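You operate a simulated robot arm through the tools that you are given. There is no shell and no other tool. Be economical: measure what you need, move in short steps, check, and stop when the job is done.

You are at the controls of a simulated robot arm. One attempt, no reset.

JOB
Drop the worn pad in the reject bin and seat the white one.

It is judged by the outcome, as a careful person would: the job done as asked, and still so three seconds after it is handed in. It fails if anything else is knocked over, pushed out of place, dropped, spilled or broken.

ROBOT AND FRAMES
A 7-joint arm with a two-finger parallel gripper, fixed in place. Base frame: the origin is at the foot of the arm, x ahead of it, y to its left, z up; the work surface is at about z = 86. Readings come in cm, degrees, newtons and seconds.
With the tool pointing down near the work surface it reaches from about 24 to 68 cm from the base axis. Its first joint turns from -66.0 to 66.0 degrees. Payload 2.4 kg.
The tool frame sits at the grasp point between the pads (the TCP): z along the fingers, y along the line on which they close. The tips reach 3 cm beyond it. The gripper opens to 9.4 cm. The fingers are 2.8 cm wide and 1 cm thick; the gripper's body (5 by 9.6 cm) begins 5.5 cm behind the TCP.
Orientation is that of the tool frame in the base frame, as a unit quaternion [x, y, z, w]. With the fingers straight down and closing along the base's y, the tool's x points along the base's -x, its y along +y and its z along -z.

CONTROLS
- The arm moves only by the tool step_arm. Its argument "steps" is a list of rows, each an object (a shift or turn left out is 0, a gripper value left out holds the last) with "fingers": the gripper command, from -1 (shut) to 1 (fully open), values between in proportion; "translation": the shift along the base's x, y, z in cm, a list of three; "delta_rot": the turn, a rotation vector about the base's x, y, z in degrees, a list of three. In form: [{"fingers": fingers, "translation": [dx, dy, dz], "delta_rot": [ax, ay, az]}, ...]. A call has 1 to 10 rows; each row shifts and turns the commanded pose from where the row before left it. A row lasts 0.2 s, in which the tool goes at most 5 cm and 8.6 degrees; a call with a longer step from one row to the next is refused whole, and so is a gripper value outside its range. Where a pose cannot be reached the arm comes as near as it can. A force on the tool above 70 N (or 10 N above the force at the start of the call, whichever is more), or a blocked arm, ends the call early, and 0.2 s more pass. Each finger travels about 15.3 cm/s and halts on what it meets, pressing with about 37 N; the grip force reading is that of the motor and also rises with nothing between the fingers. The clock runs only during rows and for 0.2 s after the last one: add rows that do not move to give the fingers time. The reply holds the time, the measured pose of the TCP, the force on the tool along the base axes, the opening and the grip force, in the units named above and with some noise, with the torque about the TCP (base axes, N m) and any sound that the robot's microphone picked up.
- Cameras (640 x 400 px; columns grow to the right, rows downward): "scene" is fixed at [5.05, 49.43, 143.59]; the picture's right is [-0.54, -0.84, 0.00], its down [-0.54, 0.34, -0.77] and it looks along [0.65, -0.41, -0.64] (base axes); focal length 358 px, centre (320, 200). "wrist" rides on the gripper at [7.6, 1.4, -10.3] in the tool frame; the picture's right is [-0.18, 0.98, 0.00], its down [-0.75, -0.14, -0.64] and it looks along [-0.63, -0.12, 0.77] (tool axes); focal length 243 px, centre (320, 200). There is no depth. A picture from a camera that has moved, and an enlarged one, comes with that camera's place and axes in the base frame and with its lens.
- capture(camera): a new picture of that camera. It takes no simulated time.
- enlarge(camera, box): a new picture of the part [left, top, right, bottom] of that camera's present view, enlarged. It takes no simulated time.
- sign_off(): hands the job in; it is judged then, once.

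Go step by step. Nothing tells you positions but the pictures and the camera data: compare them with the known pose of the tool, close in by small moves and look again before you grip or let go. The budget is 120 turns and 64 pictures, counting those below and the enlarged ones. Unless the task says otherwise, let go and move clear before handing in, and close with one line.

The tools are called as a command line: name --argument value ..., lists and objects as JSON in quotes. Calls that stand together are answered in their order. step_arm: Moves the arm, as the interface text tells. Its arguments: {"type":"object","properties":{"steps":{"type":"array","items":{"type":"object","properties":{"fingers":{"type":"number"},"translation":{"type":"array","items":{"type":"number"}},"delta_rot":{"type":"array","items":{"type":"number"}}}}}},"required":["steps"]} The other tools are called the same way: capture (camera) takes a picture; enlarge (camera, box) takes an enlarged picture of a part of a camera's view; sign_off () hands the job in.

At the start:

```text
t: 0.0
position: [28.26, 14.62, 119.57]
ee_rot: [0.0, 1.0, -0.001, 0.0]
ft_force: [-1.1, -0.2, 0.4]
moment: [-0.01, -0.01, 0.0]
width: 9.38
gripper_force: 0.1
```

scene: 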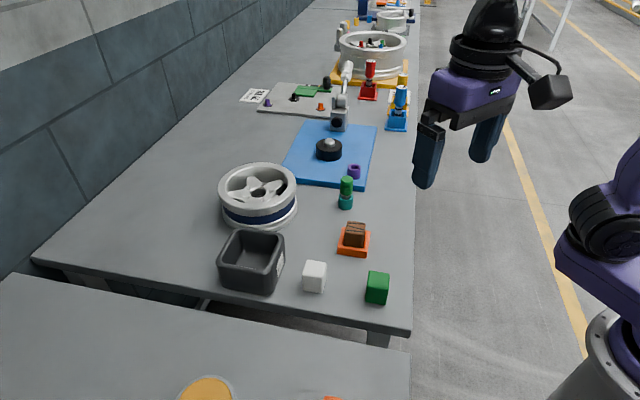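
wrist: 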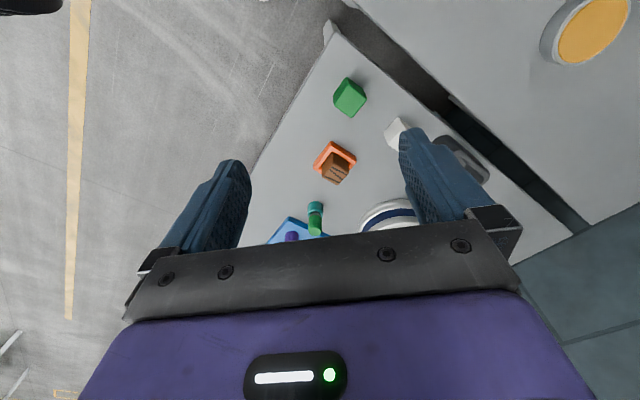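

I see an orange tray with a brown (worn?) pad, a white block, a green block and a dark grey bin. I'll enlarge this area to identify things.

enlarge --camera "scene" --box '[200, 200, 420, 337]'

enlarge --camera "scene" --box '[240, 60, 420, 172]'

enlarge --camera "wrist" --box '[240, 60, 500, 240]'

```text
2.91 times, centred on (310, 268) of scene
camera zoom: at [5.05, 49.43, 143.59], right [-0.54, -0.84, 0.0], down [-0.54, 0.34, -0.77], along [0.65, -0.41, -0.64], focal length 1040 px, centre (349, 1)
```

zoom: 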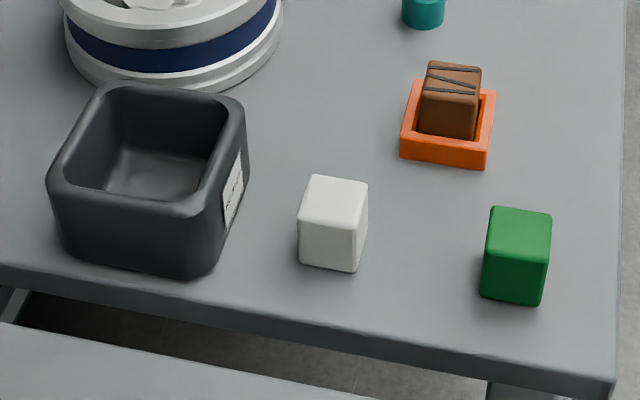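

```text
3.56 times, centred on (330, 116) of scene
camera zoom: at [5.05, 49.43, 143.59], right [-0.54, -0.84, 0.0], down [-0.54, 0.34, -0.77], along [0.65, -0.41, -0.64], focal length 1272 px, centre (284, 499)
```

zoom: 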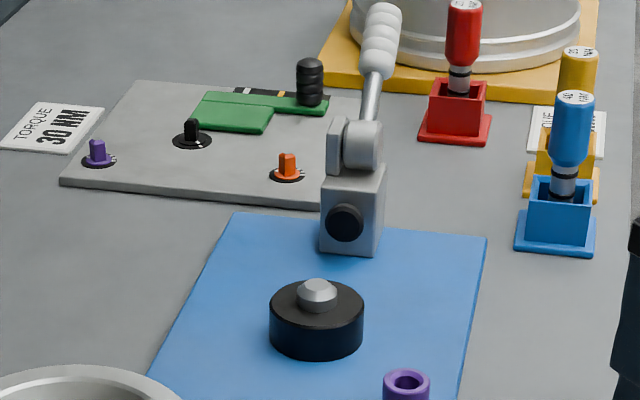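

```text
2.22 times, centred on (370, 150) of wrist
camera zoom: at [20.63, 15.99, 129.8], right [0.18, 0.98, 0.0], down [0.75, -0.14, 0.64], along [0.63, -0.12, -0.77], focal length 539 px, centre (209, 311)
```

zoom: 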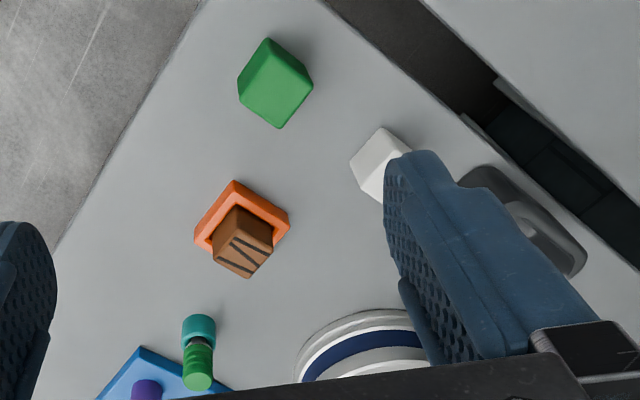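

Brown striped pad (worn) sits in the orange socket near (46.6, 14.5), turned about 45°. The white pad is near (42.5, 26.9) and the bin near (51.6, 36). I'll move above the socket, yawed to match, and look.

step_arm --steps '[{"fingers": 1, "translation": [4, 0, -1.5], "delta_rot": [0, 0, -8]}, {"translation": [4, 0, -1.5], "delta_rot": [0, 0, -8]}, {"translation": [4, 0, -1.5], "delta_rot": [0, 0, -8]}, {"translation": [4, 0, -1.5], "delta_rot": [0, 0, -8]}, {"translation": [2.3, 0, -1.5], "delta_rot": [0, 0, -8]}, {"translation": [0, 0, -2], "delta_rot": [0, 0, -4]}, {}]'

capture --camera "wrist"

capture --camera "scene"

```text
t: 1.6
position: [46.54, 14.63, 110.15]
ee_rot: [0.374, 0.927, 0.0, 0.0]
ft_force: [0.5, -0.5, -0.1]
moment: [0.01, 0.0, 0.0]
width: 9.45
gripper_force: 0.1
```

```text
58 pictures are left
camera wrist: at [42.03, 20.88, 120.35], right [0.82, 0.58, 0.0], down [0.44, -0.63, 0.64], along [0.37, -0.52, -0.77], focal length 243 px, centre (320, 200)
```

wrist: 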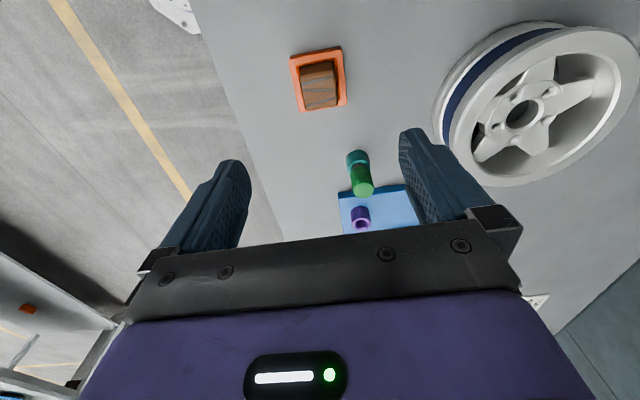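

```text
57 pictures are left
```

scene: 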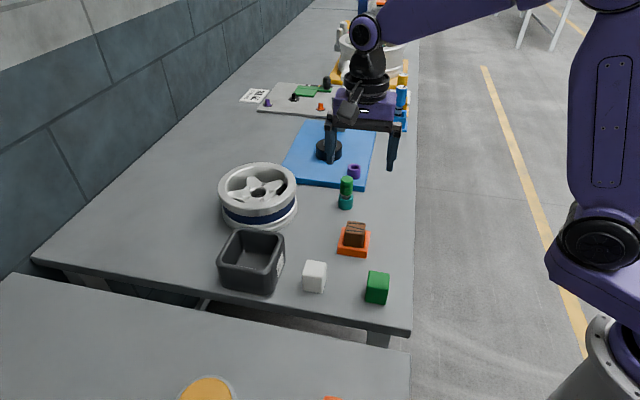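

The socket lies almost right below the tool, as computed. I'll enlarge to measure its angle and centre.

enlarge --camera "wrist" --box '[260, 30, 388, 110]'

enlarge --camera "scene" --box '[300, 200, 412, 270]'

```text
5.00 times, centred on (324, 70) of wrist
camera zoom: at [42.03, 20.88, 120.35], right [0.82, 0.58, 0.0], down [0.44, -0.63, 0.64], along [0.37, -0.52, -0.77], focal length 1213 px, centre (300, 850)
```

zoom: 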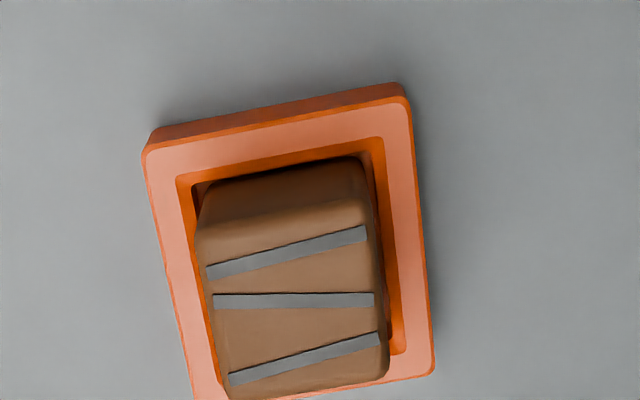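

```text
5.71 times, centred on (356, 235) of scene
camera zoom: at [5.06, 49.43, 143.59], right [-0.54, -0.84, 0.0], down [-0.54, 0.34, -0.77], along [0.65, -0.41, -0.64], focal length 2044 px, centre (114, 0)
```

zoom: 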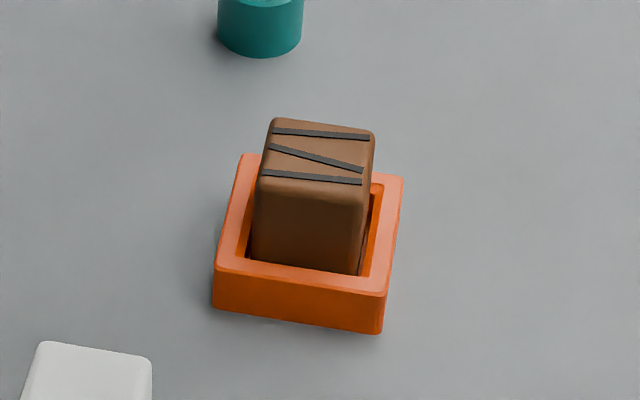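

The socket centre is (46.75, 14.35), with its rim at z≈88, a yaw of 45° and an opening of about 4.8 cm. The worn pad is about 4 cm wide with its top at about 91.1. I'll descend with the tips at about 88.7 and check before closing.

step_arm --steps '[{"translation": [0.2, -0.3, -3], "delta_rot": [0, 0, -1]}, {"translation": [0, 0, -3]}, {"translation": [0, 0, -3]}, {"translation": [0, 0, -3]}, {"translation": [0, 0, -2.5]}, {"translation": [0, 0, -2]}, {"translation": [0, 0, -1.2]}, {"translation": [0, 0, -0.7]}, {}]'

enlarge --camera "scene" --box '[280, 180, 424, 270]'

capture --camera "wrist"

```text
t: 3.6
position: [46.7, 14.21, 91.71]
ee_rot: [0.383, 0.924, 0.0, 0.0]
ft_force: [-0.9, -0.1, -0.2]
moment: [0.01, 0.02, 0.03]
width: 9.4
gripper_force: 0.1
```

```text
4.44 times, centred on (352, 225) of scene
camera zoom: at [5.06, 49.43, 143.59], right [-0.54, -0.84, 0.0], down [-0.54, 0.34, -0.77], along [0.65, -0.41, -0.64], focal length 1590 px, centre (178, 89)
```

zoom: 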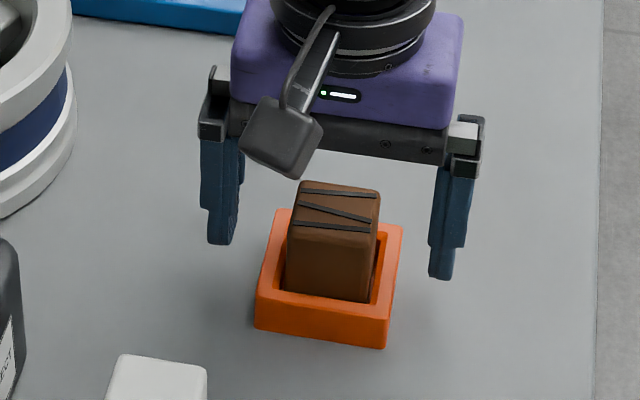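

```text
53 pictures are left
camera wrist: at [42.41, 20.5, 101.87], right [0.83, 0.56, 0.0], down [0.43, -0.63, 0.64], along [0.36, -0.53, -0.77], focal length 243 px, centre (320, 200)
```

wrist: 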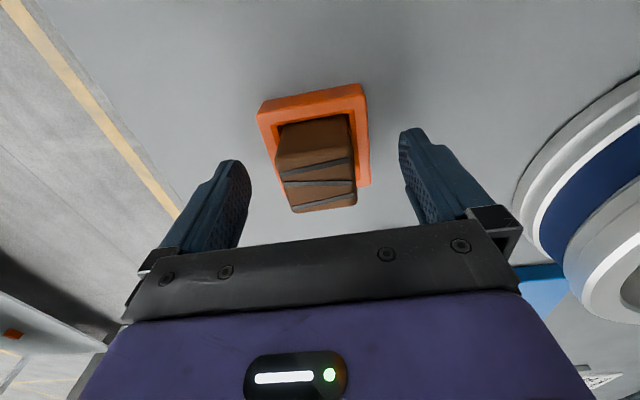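

The fingers straddle the pad, centred and above the rim. Closing now.

step_arm --steps '[{"fingers": -0.1}, {"fingers": -1}, {"fingers": -1}, {"fingers": -1}]'

```text
t: 4.6
position: [46.78, 14.12, 91.74]
ee_rot: [0.382, 0.924, 0.0, 0.0]
ft_force: [-4.9, -4.0, -0.4]
moment: [-0.04, 0.05, 0.04]
width: 4.36
gripper_force: 37.1
```

Gripped at 4.36 cm wide with a small side load. I'll lift gently.

step_arm --steps '[{"translation": [0, 0, 0.5]}, {"translation": [0, 0, 1]}, {"translation": [0, 0, 1.5]}, {"translation": [0, 0, 2]}, {"translation": [0, 0, 3]}, {"translation": [0, 0, 3]}, {}]'

enlarge --camera "scene" --box '[200, 140, 424, 280]'

capture --camera "wrist"

```text
t: 6.2
position: [46.64, 14.16, 102.93]
ee_rot: [0.382, 0.924, 0.0, 0.0]
ft_force: [-0.2, 0.3, -0.2]
moment: [0.01, 0.01, 0.01]
width: 4.36
gripper_force: 37.0
```

```text
2.86 times, centred on (312, 210) of scene
camera zoom: at [5.06, 49.43, 143.59], right [-0.54, -0.84, 0.0], down [-0.54, 0.34, -0.77], along [0.65, -0.41, -0.64], focal length 1022 px, centre (343, 171)
```

zoom: 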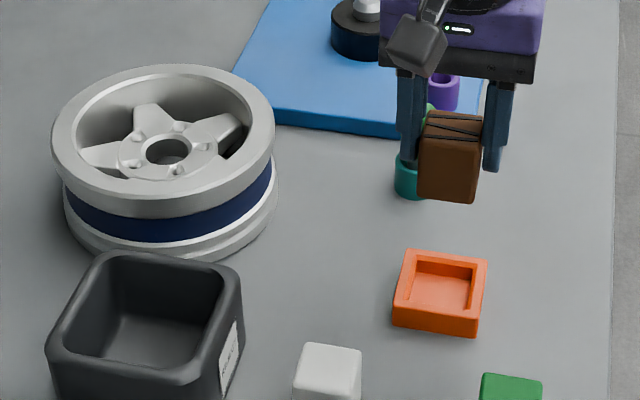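

```text
51 pictures are left
camera wrist: at [42.37, 20.58, 113.06], right [0.82, 0.57, 0.0], down [0.43, -0.63, 0.64], along [0.36, -0.53, -0.77], focal length 243 px, centre (320, 200)
```

wrist: 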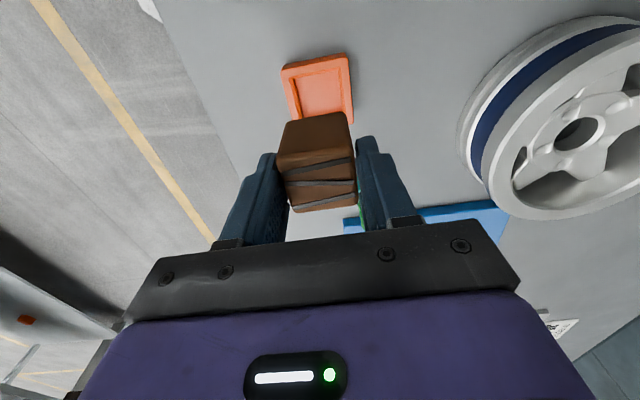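

The worn pad is out and the socket stayed put. I'll carry the pad over the bin, centre about (51.9, 35.7), and check.

step_arm --steps '[{"translation": [0.88, 3.59, 0]}, {"translation": [0.88, 3.59, 0]}, {"translation": [0.88, 3.59, 0]}, {"translation": [0.88, 3.59, 0]}, {"translation": [0.88, 3.59, 0]}, {"translation": [0.86, 3.55, 0]}, {}]'

capture --camera "wrist"

enlarge --camera "scene" --box '[170, 160, 394, 300]'

```text
t: 7.8
position: [51.93, 35.68, 102.7]
ee_rot: [0.383, 0.924, 0.0, 0.0]
ft_force: [-0.3, 0.3, -0.9]
moment: [-0.02, 0.0, 0.0]
width: 4.37
gripper_force: 36.6
```

```text
50 pictures are left
camera wrist: at [47.58, 42.06, 112.82], right [0.83, 0.56, 0.0], down [0.43, -0.63, 0.64], along [0.36, -0.53, -0.77], focal length 243 px, centre (320, 200)
```

wrist: 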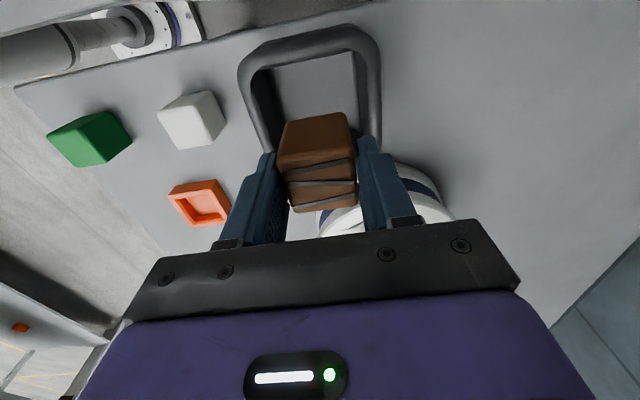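

```text
2.86 times, centred on (282, 230) of scene
camera zoom: at [5.05, 49.44, 143.59], right [-0.54, -0.84, 0.0], down [-0.54, 0.34, -0.77], along [0.65, -0.41, -0.64], focal length 1022 px, centre (429, 114)
```

zoom: 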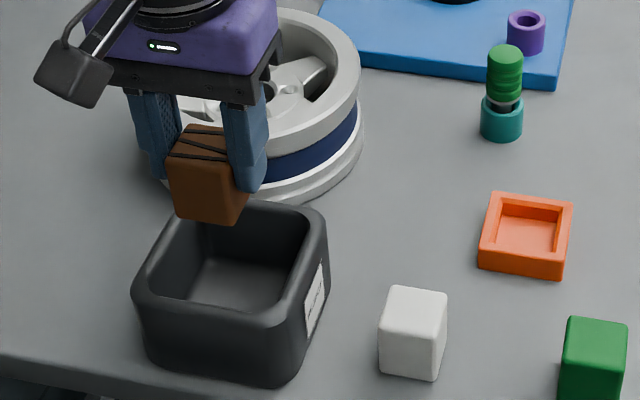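

The bin centre checks out at about (51.85, 35.3). I'll lower the pad into it, open a little and retreat.

step_arm --steps '[{"translation": [-0.05, -0.3, -2]}, {"translation": [0, 0, -2.5]}, {"translation": [0, 0, -2.5]}, {"translation": [0, 0, -1.7]}, {"translation": [0, 0, -1]}, {}]'

enlarge --camera "scene" --box '[170, 160, 394, 300]'

capture --camera "wrist"

```text
t: 9.2
position: [51.77, 35.5, 92.97]
ee_rot: [0.383, 0.924, 0.0, -0.001]
ft_force: [-0.7, 0.2, -0.6]
moment: [-0.01, -0.01, 0.02]
width: 4.36
gripper_force: 37.0
```

```text
2.86 times, centred on (282, 230) of scene
camera zoom: at [5.06, 49.43, 143.59], right [-0.54, -0.84, 0.0], down [-0.54, 0.34, -0.77], along [0.65, -0.41, -0.64], focal length 1022 px, centre (429, 114)
```

zoom: 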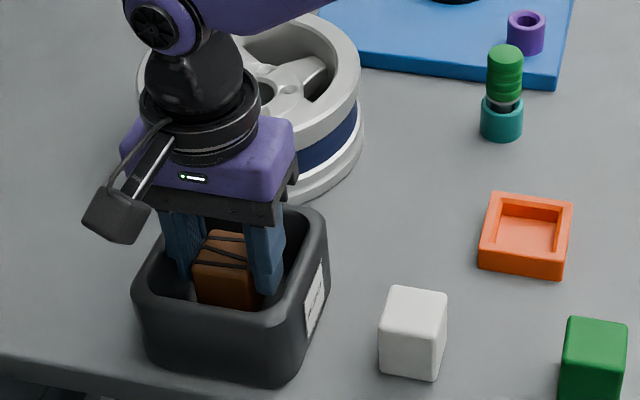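

```text
47 pictures are left
camera wrist: at [47.53, 41.9, 103.24], right [0.83, 0.56, 0.0], down [0.43, -0.63, 0.64], along [0.36, -0.53, -0.77], focal length 243 px, centre (320, 200)
```

wrist: 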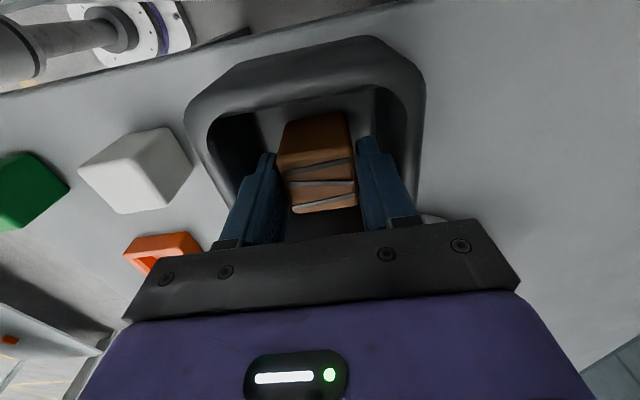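

The pad is inside the bin with clearance all round. I'll open slightly to release it, then rise.

step_arm --steps '[{"fingers": 0.1}, {"fingers": 0.1}, {"fingers": 0.1}, {"translation": [0, 0, 2]}, {"translation": [0, 0, 3]}, {"translation": [0, 0, 3]}, {"translation": [0, 0, 2]}, {}]'

capture --camera "wrist"

enlarge --camera "scene" --box '[170, 160, 394, 300]'

```text
t: 11.0
position: [51.77, 35.55, 102.98]
ee_rot: [0.383, 0.924, 0.001, 0.0]
ft_force: [0.2, 0.1, 0.0]
moment: [0.0, 0.02, 0.01]
width: 5.15
gripper_force: 0.1
```

```text
46 pictures are left
camera wrist: at [47.53, 41.92, 113.23], right [0.83, 0.56, 0.0], down [0.43, -0.63, 0.64], along [0.36, -0.53, -0.77], focal length 243 px, centre (320, 200)
```

wrist: 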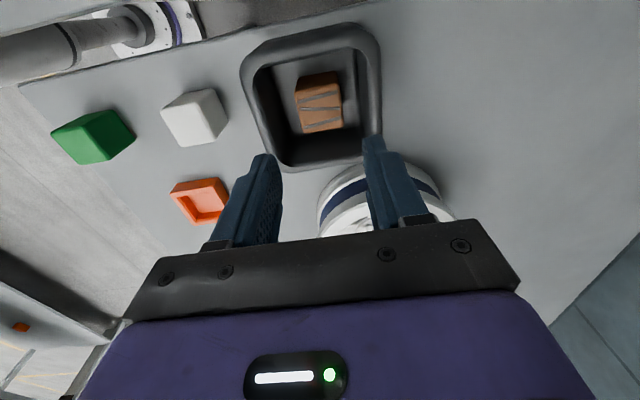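

```text
2.86 times, centred on (282, 230) of scene
camera zoom: at [5.05, 49.43, 143.59], right [-0.54, -0.84, 0.0], down [-0.54, 0.34, -0.77], along [0.65, -0.41, -0.64], focal length 1022 px, centre (429, 114)
```

zoom: 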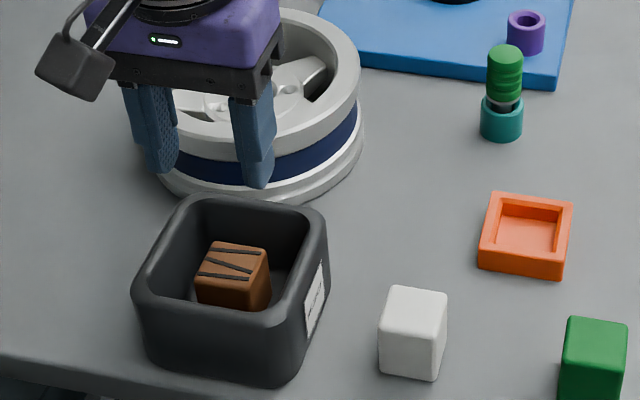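

The worn pad is in the bin. Next I'll move above the white pad, near (42.5, 26.9).

step_arm --steps '[{"translation": [-3.1, -2.9, 0.5]}, {"fingers": 1, "translation": [-3.1, -2.9, 0.5]}, {"translation": [-3.1, -2.85, 0]}, {}, {}]'

enlarge --camera "wrist" --box '[240, 20, 400, 120]'

enlarge --camera "scene" --box '[270, 220, 398, 300]'

```text
t: 12.2
position: [42.67, 27.03, 104.24]
ee_rot: [0.383, 0.924, 0.0, 0.0]
ft_force: [-0.3, 0.0, -0.2]
moment: [0.0, 0.04, -0.01]
width: 9.38
gripper_force: 0.0
```

```text
4.00 times, centred on (320, 70) of wrist
camera zoom: at [38.3, 33.36, 114.3], right [0.83, 0.56, 0.0], down [0.43, -0.63, 0.64], along [0.36, -0.53, -0.77], focal length 970 px, centre (320, 720)
```

zoom: 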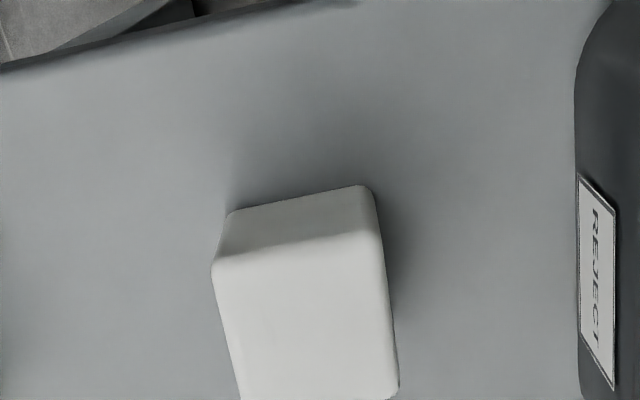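

```text
5.00 times, centred on (334, 260) of scene
camera zoom: at [5.05, 49.43, 143.59], right [-0.54, -0.84, 0.0], down [-0.54, 0.34, -0.77], along [0.65, -0.41, -0.64], focal length 1788 px, centre (250, -100)
```

zoom: 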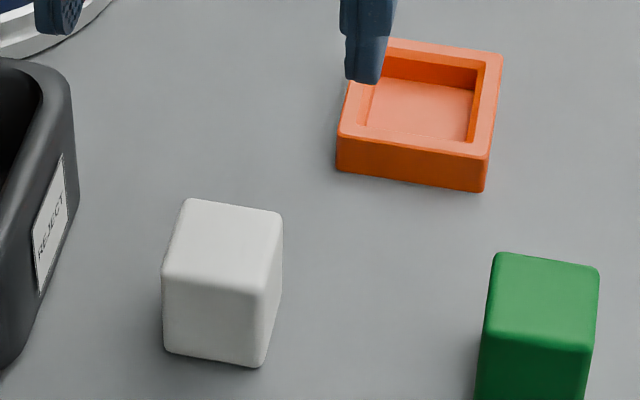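

The white pad is a 4.4 cm cube centred at (42.5, 26.75) with a yaw of about 44–45°. I'll descend to TCP z≈91.0 (tips at 88).

step_arm --steps '[{"translation": [-0.15, -0.28, -3]}, {"translation": [0, 0, -3]}, {"translation": [0, 0, -3]}, {"translation": [0, 0, -2]}, {"translation": [0, 0, -1.3]}, {"translation": [0, 0, -0.9]}, {}]'

capture --camera "wrist"

enlarge --camera "scene" --box '[230, 200, 406, 310]'

```text
t: 13.8
position: [42.49, 26.63, 90.73]
ee_rot: [0.382, 0.924, 0.0, 0.0]
ft_force: [0.3, -0.7, 0.0]
moment: [-0.01, -0.04, 0.0]
width: 9.38
gripper_force: 0.0
```

```text
42 pictures are left
camera wrist: at [38.16, 32.95, 100.97], right [0.83, 0.56, 0.0], down [0.43, -0.63, 0.64], along [0.36, -0.53, -0.77], focal length 243 px, centre (320, 200)
```

wrist: 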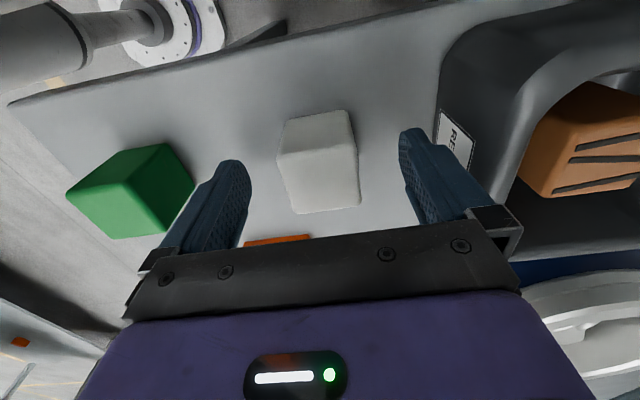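

```text
3.64 times, centred on (318, 255) of scene
camera zoom: at [5.06, 49.43, 143.59], right [-0.54, -0.84, 0.0], down [-0.54, 0.34, -0.77], along [0.65, -0.41, -0.64], focal length 1301 px, centre (327, 0)
```

zoom: 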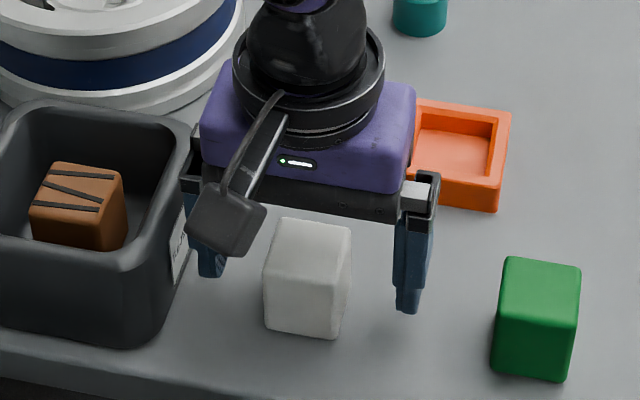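

Clear on both sides and centred. Rising 0.25 cm and gripping.

step_arm --steps '[{"translation": [0, 0, 0.25]}, {"fingers": -0.1}, {"fingers": -1}, {"fingers": -1}, {"fingers": -1}]'

```text
t: 15.0
position: [42.54, 26.52, 91.11]
ee_rot: [0.382, 0.924, 0.0, 0.0]
ft_force: [2.2, 1.9, 2.6]
moment: [0.01, -0.03, -0.04]
width: 4.38
gripper_force: 36.5
```

Gripped at 4.38 cm. Lifting, then moving over the socket.

step_arm --steps '[{"translation": [0, 0, 1]}, {"translation": [0, 0, 2]}, {"translation": [0, 0, 3]}, {"translation": [0, 0, 3]}, {"translation": [1.4, -4.05, 0]}, {"translation": [1.4, -4.05, 0]}, {"translation": [1.4, -4.05, 0]}, {}, {}]'

enlarge --camera "wrist" --box '[240, 50, 400, 150]'

enlarge --camera "wrist" --box '[240, 130, 400, 230]'

enlarge --camera "scene" --box '[280, 170, 424, 260]'

```text
t: 17.0
position: [46.67, 14.45, 100.17]
ee_rot: [0.383, 0.924, 0.0, 0.0]
ft_force: [-0.9, 0.3, -0.7]
moment: [0.0, 0.01, -0.02]
width: 4.36
gripper_force: 36.9
```

```text
4.00 times, centred on (320, 100) of wrist
camera zoom: at [42.39, 20.72, 110.23], right [0.83, 0.56, 0.0], down [0.43, -0.63, 0.64], along [0.36, -0.53, -0.77], focal length 970 px, centre (320, 600)
```

zoom: 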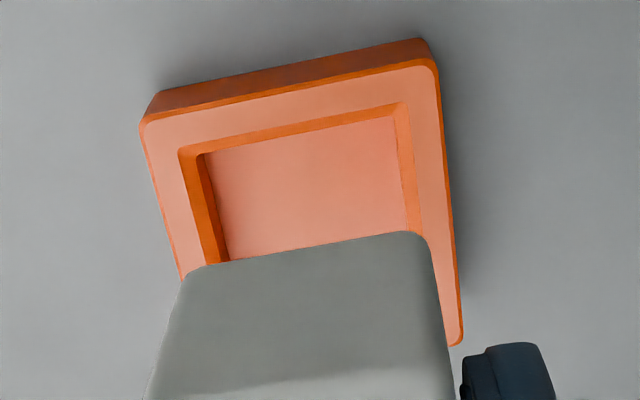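

```text
4.00 times, centred on (320, 180) of wrist
camera zoom: at [42.39, 20.72, 110.23], right [0.83, 0.56, 0.0], down [0.43, -0.63, 0.64], along [0.36, -0.53, -0.77], focal length 970 px, centre (320, 280)
```

zoom: 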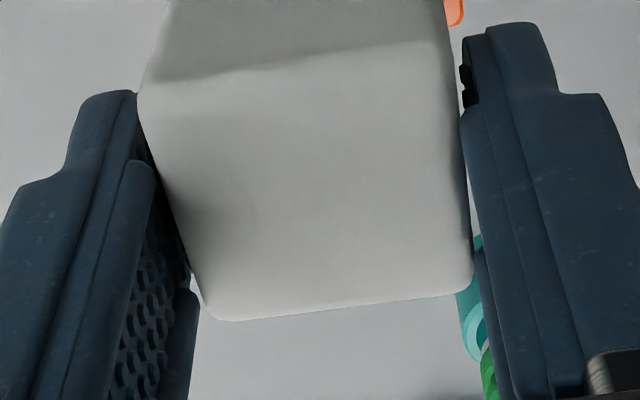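

```text
4.44 times, centred on (352, 215) of scene
camera zoom: at [5.06, 49.43, 143.59], right [-0.54, -0.84, 0.0], down [-0.54, 0.34, -0.77], along [0.65, -0.41, -0.64], focal length 1590 px, centre (178, 133)
```

zoom: 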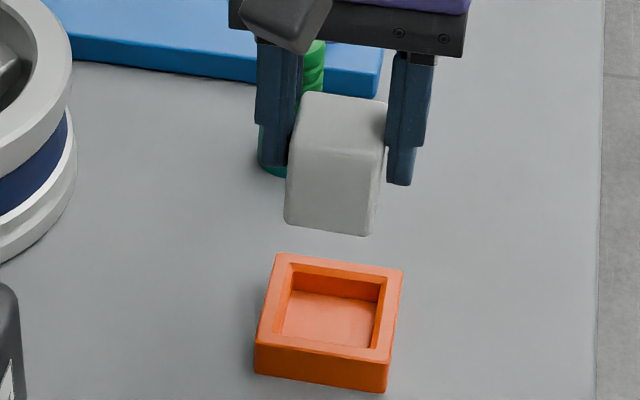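

The pad is held straight. Measured in the same view, it's about 0.1 to 0.3 cm off the socket centre. I'll correct that and come down to just above the rim.

step_arm --steps '[{"translation": [-0.13, -0.25, -2]}, {"translation": [0, 0, -2]}, {"translation": [0, 0, -1.3]}, {"translation": [0, 0, -0.9]}, {}, {}]'

enlarge --camera "wrist" --box '[240, 80, 400, 180]'

enlarge --camera "scene" --box '[308, 200, 404, 260]'

```text
t: 18.4
position: [46.58, 14.15, 94.05]
ee_rot: [0.382, 0.924, 0.001, 0.0]
ft_force: [0.0, 0.0, -0.6]
moment: [-0.02, 0.0, -0.01]
width: 4.34
gripper_force: 36.8
```

```text
4.00 times, centred on (320, 130) of wrist
camera zoom: at [42.22, 20.57, 104.11], right [0.83, 0.56, 0.0], down [0.43, -0.63, 0.64], along [0.36, -0.53, -0.77], focal length 970 px, centre (320, 480)
```

zoom: 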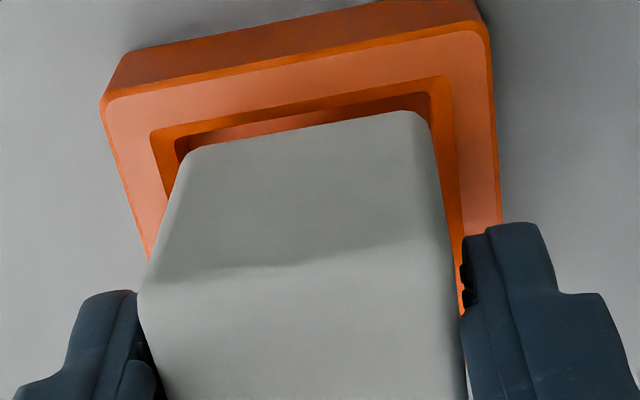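

```text
6.67 times, centred on (356, 230) of scene
camera zoom: at [5.06, 49.43, 143.59], right [-0.54, -0.84, 0.0], down [-0.54, 0.34, -0.77], along [0.65, -0.41, -0.64], focal length 2385 px, centre (80, 0)
```

zoom: 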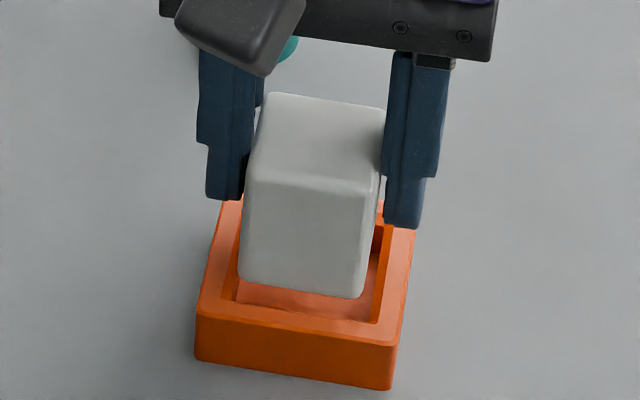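

Across the closing axis it's centred. Along the other axis, both views show the pad about 0.2 cm too near the camera side. I'll shift it, then lower gently while watching the force.

step_arm --steps '[{"translation": [0.14, -0.14, 0]}, {}, {"translation": [0, 0, -0.4]}, {"translation": [0, 0, -0.4]}, {"translation": [0, 0, -0.3]}, {"translation": [0, 0, -0.3]}, {}]'

enlarge --camera "wrist" --box '[240, 80, 400, 180]'

enlarge --camera "scene" --box '[308, 200, 404, 260]'

```text
t: 20.0
position: [46.8, 14.12, 92.45]
ee_rot: [0.382, 0.924, 0.0, 0.0]
ft_force: [-0.4, -3.1, 3.6]
moment: [-0.23, 0.24, 0.1]
width: 4.37
gripper_force: 37.0
```

```text
4.00 times, centred on (320, 130) of wrist
camera zoom: at [42.43, 20.36, 102.64], right [0.83, 0.56, 0.0], down [0.43, -0.63, 0.64], along [0.36, -0.53, -0.77], focal length 970 px, centre (320, 480)
```

zoom: 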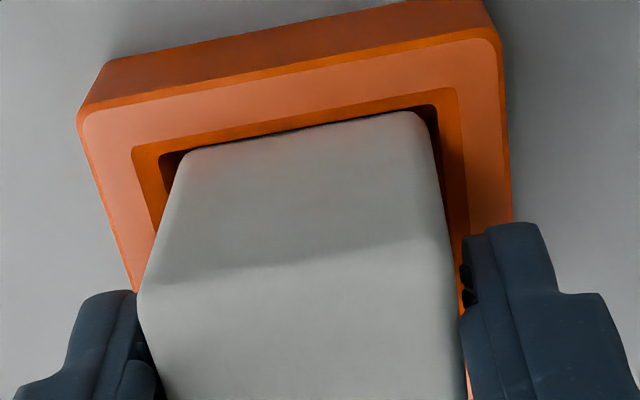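

```text
6.67 times, centred on (356, 230) of scene
camera zoom: at [5.05, 49.42, 143.59], right [-0.54, -0.84, 0.0], down [-0.54, 0.34, -0.77], along [0.65, -0.41, -0.64], focal length 2385 px, centre (80, 0)
```

zoom: 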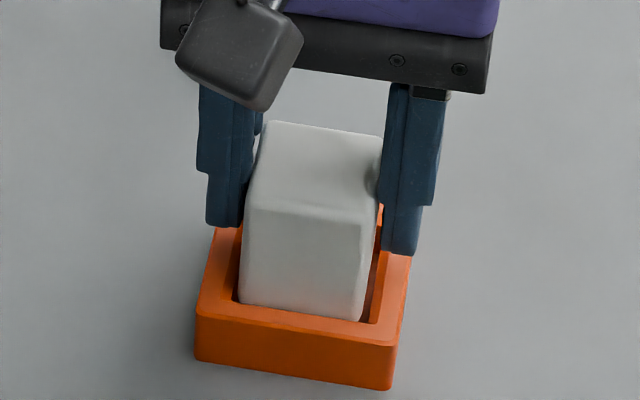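

It has entered the socket and is lightly touching the side toward -x/+y. I'll nudge it along the reaction force and continue down.

step_arm --steps '[{"translation": [0.02, -0.14, 0.1]}, {}, {"translation": [0, 0, -0.25]}, {"translation": [0, 0, -0.2]}, {"translation": [0, 0, -0.2]}, {}]'

```text
t: 21.4
position: [46.79, 13.99, 92.0]
ee_rot: [0.382, 0.924, 0.001, 0.001]
ft_force: [9.2, 4.2, 3.7]
moment: [-0.09, -0.02, 0.12]
width: 4.38
gripper_force: 37.1
```

Now it presses the opposite wall (reaction +x, +y). I'll ease back half a millimetre or so and read the force.

step_arm --steps '[{"translation": [0.09, 0.04, 0]}, {}, {}]'

enlarge --camera "wrist" --box '[240, 80, 400, 180]'

enlarge --camera "scene" --box '[308, 200, 404, 260]'

```text
t: 22.2
position: [46.84, 14.05, 91.88]
ee_rot: [0.382, 0.924, 0.001, 0.002]
ft_force: [11.1, 6.0, 4.2]
moment: [0.0, -0.19, 0.05]
width: 4.37
gripper_force: 36.9
```

```text
4.00 times, centred on (320, 130) of wrist
camera zoom: at [42.48, 20.29, 102.06], right [0.83, 0.56, 0.0], down [0.43, -0.63, 0.64], along [0.36, -0.53, -0.77], focal length 970 px, centre (320, 480)
```

zoom: 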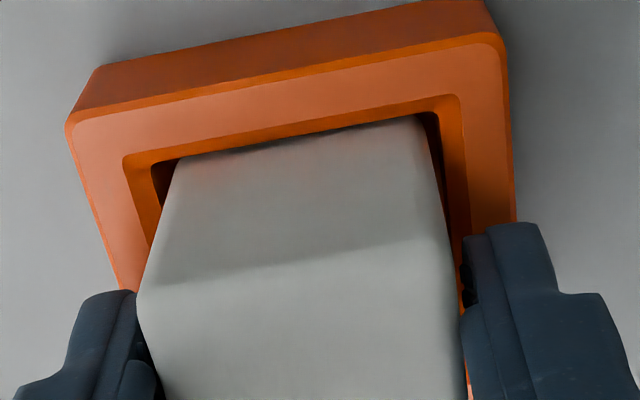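

```text
6.67 times, centred on (356, 230) of scene
camera zoom: at [5.08, 49.44, 143.59], right [-0.54, -0.84, 0.0], down [-0.54, 0.34, -0.77], along [0.65, -0.41, -0.64], focal length 2385 px, centre (80, 0)
```

zoom: 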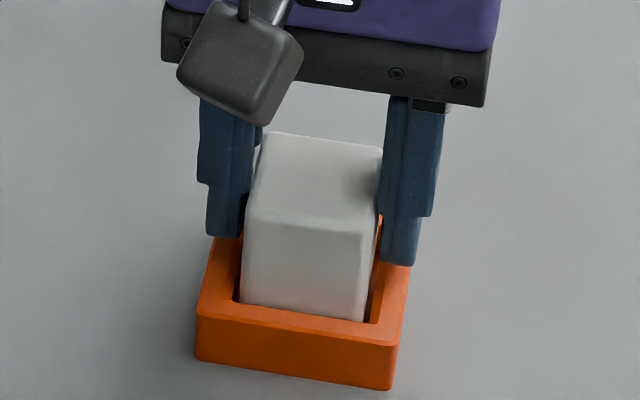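

The pad looks centred in the recess and nearly at the floor, but there is a side load. I'll back off the other way and see how the force responds.

step_arm --steps '[{"translation": [0.1, 0.1, 0]}, {}, {}]'

```text
t: 23.0
position: [46.81, 13.92, 91.78]
ee_rot: [0.382, 0.924, 0.0, -0.001]
ft_force: [7.1, 0.0, 3.2]
moment: [-0.05, -0.14, 0.06]
width: 4.37
gripper_force: 37.0
```

Moving that way halves the load. One more nudge along +x, then a small press down.

step_arm --steps '[{"translation": [0.11, 0.0, 0]}, {}, {"translation": [0, 0, -0.15]}, {"translation": [0, 0, -0.1]}, {}]'

```text
t: 24.2
position: [46.67, 13.85, 91.69]
ee_rot: [0.383, 0.924, 0.0, -0.001]
ft_force: [-6.0, -10.5, 16.2]
moment: [-0.28, 0.47, 0.04]
width: 4.39
gripper_force: 37.2
```

The vertical force rose to 16 N, so the pad is on the socket floor. I'll relieve the press and check before releasing.

step_arm --steps '[{"translation": [-0.03, -0.07, 0.1]}, {}, {}]'

enlarge --camera "scene" --box '[308, 200, 404, 260]'

enlarge --camera "wrist" --box '[240, 80, 400, 180]'

```text
t: 25.0
position: [46.87, 13.89, 91.63]
ee_rot: [0.383, 0.924, 0.0, -0.001]
ft_force: [-5.3, -5.4, -6.1]
moment: [0.19, -0.09, -0.06]
width: 4.36
gripper_force: 36.7
```

```text
6.67 times, centred on (356, 230) of scene
camera zoom: at [5.05, 49.42, 143.6], right [-0.54, -0.84, 0.0], down [-0.54, 0.34, -0.77], along [0.65, -0.41, -0.64], focal length 2385 px, centre (80, 0)
```

zoom: 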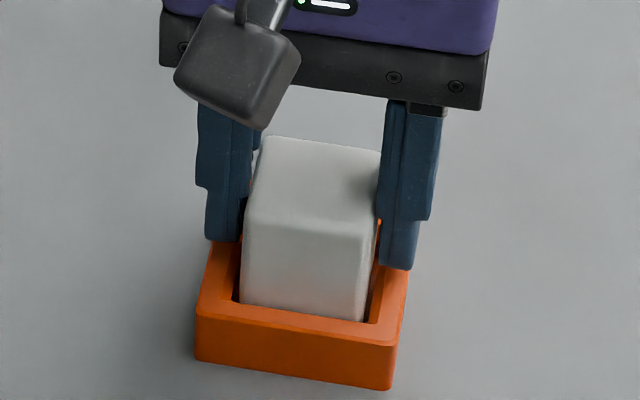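

```text
4.00 times, centred on (320, 130) of wrist
camera zoom: at [42.55, 20.29, 101.88], right [0.83, 0.56, 0.0], down [0.43, -0.63, 0.64], along [0.36, -0.53, -0.77], focal length 970 px, centre (320, 480)
```

zoom: 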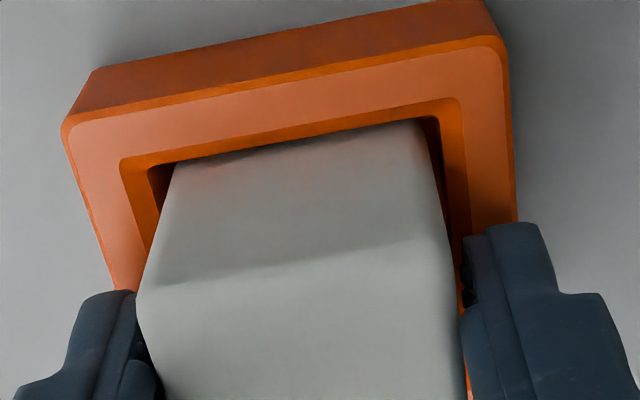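

The pad sits in the recess at floor depth, and light wall friction resists lifting. Releasing and rising.

step_arm --steps '[{"translation": [0, 0, -0.05]}, {"fingers": 0.1}, {"fingers": 0.5}, {"fingers": 0.7}, {"translation": [0, 0, 1]}, {"translation": [0, 0, 3]}, {"translation": [0, 0, 4]}, {"translation": [0, 0, 4]}, {}]'

enlarge --camera "wrist" --box '[240, 30, 400, 130]'

enlarge --camera "scene" --box '[308, 200, 404, 260]'

capture --camera "scene"

```text
t: 27.0
position: [46.77, 13.92, 103.8]
ee_rot: [0.383, 0.924, 0.0, 0.001]
ft_force: [-0.3, -0.4, 0.2]
moment: [-0.03, -0.01, -0.03]
width: 8.02
gripper_force: 0.1
```

```text
4.00 times, centred on (320, 80) of wrist
camera zoom: at [42.47, 20.27, 113.95], right [0.83, 0.56, 0.0], down [0.43, -0.63, 0.64], along [0.36, -0.53, -0.77], focal length 970 px, centre (320, 680)
```

zoom: 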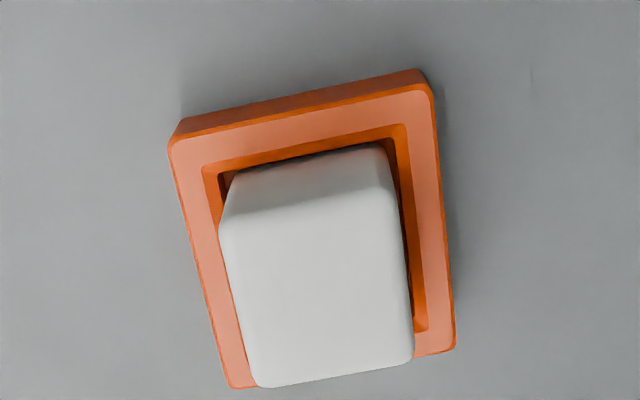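

```text
6.67 times, centred on (356, 230) of scene
camera zoom: at [5.05, 49.43, 143.59], right [-0.54, -0.84, 0.0], down [-0.54, 0.34, -0.77], along [0.65, -0.41, -0.64], focal length 2385 px, centre (80, 0)
```

zoom: 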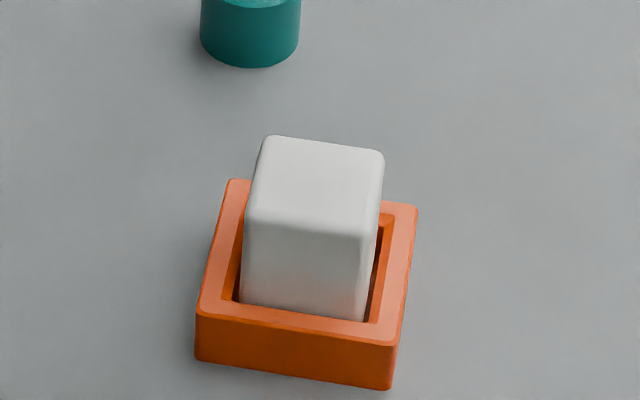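

```text
27 pictures are left
```

scene: 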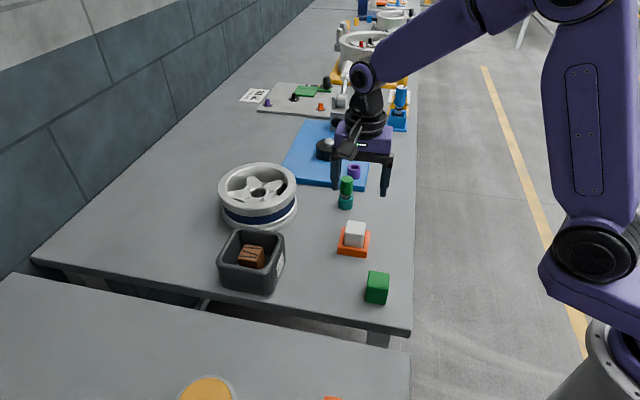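

The white pad looks seated and level. To confirm, I'll press gently on its top with closed fingers.

step_arm --steps '[{"fingers": -1, "translation": [0, 0.1, -2]}, {"translation": [0, 0, -3]}, {"translation": [0, 0, -2.5]}, {"translation": [0, 0, -1.5]}, {}, {"translation": [0, 0, -0.3]}, {"translation": [0, 0, -0.2]}, {}]'

```text
t: 28.8
position: [46.88, 14.21, 94.59]
ee_rot: [0.383, 0.924, 0.002, 0.001]
ft_force: [-18.9, 0.7, 62.0]
moment: [0.09, 0.63, -0.08]
width: 0.0
gripper_force: 33.4
```

Contact came higher than expected, at 62 N. I'll back off at once and look.

step_arm --steps '[{"translation": [0, 0, 0.5]}, {"translation": [0, 0, 3]}, {"translation": [0, 0, 4]}, {"translation": [0, 0, 2]}, {}]'

enlarge --camera "scene" --box '[308, 200, 404, 260]'

enlarge --camera "wrist" --box '[240, 30, 400, 130]'

```text
t: 30.0
position: [47.01, 13.99, 103.74]
ee_rot: [0.383, 0.924, 0.0, 0.0]
ft_force: [0.7, -1.4, 0.6]
moment: [0.0, -0.01, 0.0]
width: 0.01
gripper_force: 33.1
```

```text
6.67 times, centred on (356, 230) of scene
camera zoom: at [5.05, 49.43, 143.59], right [-0.54, -0.84, 0.0], down [-0.54, 0.34, -0.77], along [0.65, -0.41, -0.64], focal length 2385 px, centre (80, 0)
```

zoom: 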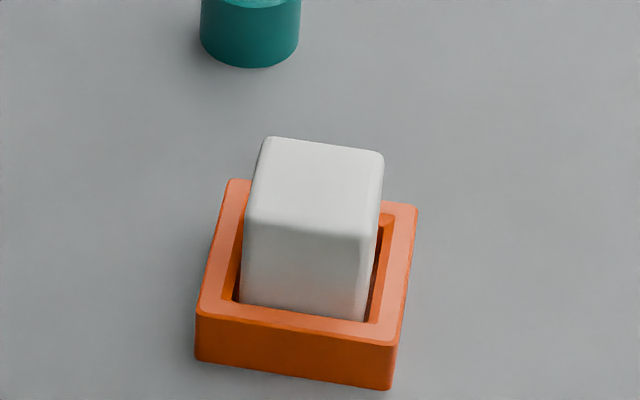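

```text
4.00 times, centred on (320, 80) of wrist
camera zoom: at [42.64, 20.32, 113.95], right [0.83, 0.56, 0.0], down [0.43, -0.63, 0.64], along [0.36, -0.53, -0.77], focal length 970 px, centre (320, 680)
```

zoom: 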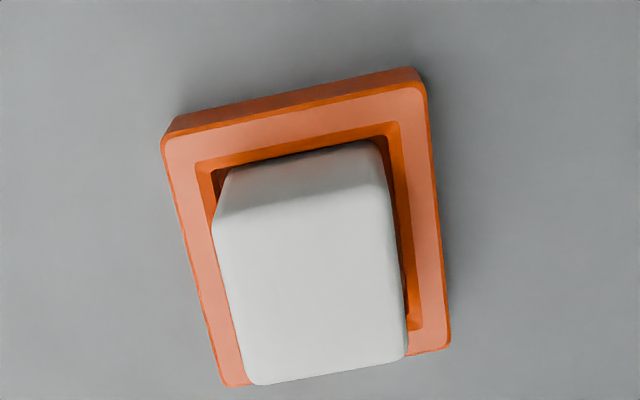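

The 62 N press hardly moved the pad, so it's firmly on the socket floor. It's level, at the same height the worn pad was, and the socket hasn't shifted. The worn pad is in the bin and the arm is clear, so I'm handing in.

sign_off

```text
The job is handed in.
```

The worn pad is in the reject bin and the white pad is seated in the orange socket. A check press on the white pad hit 62 N, harder than I intended, but nothing shifted.
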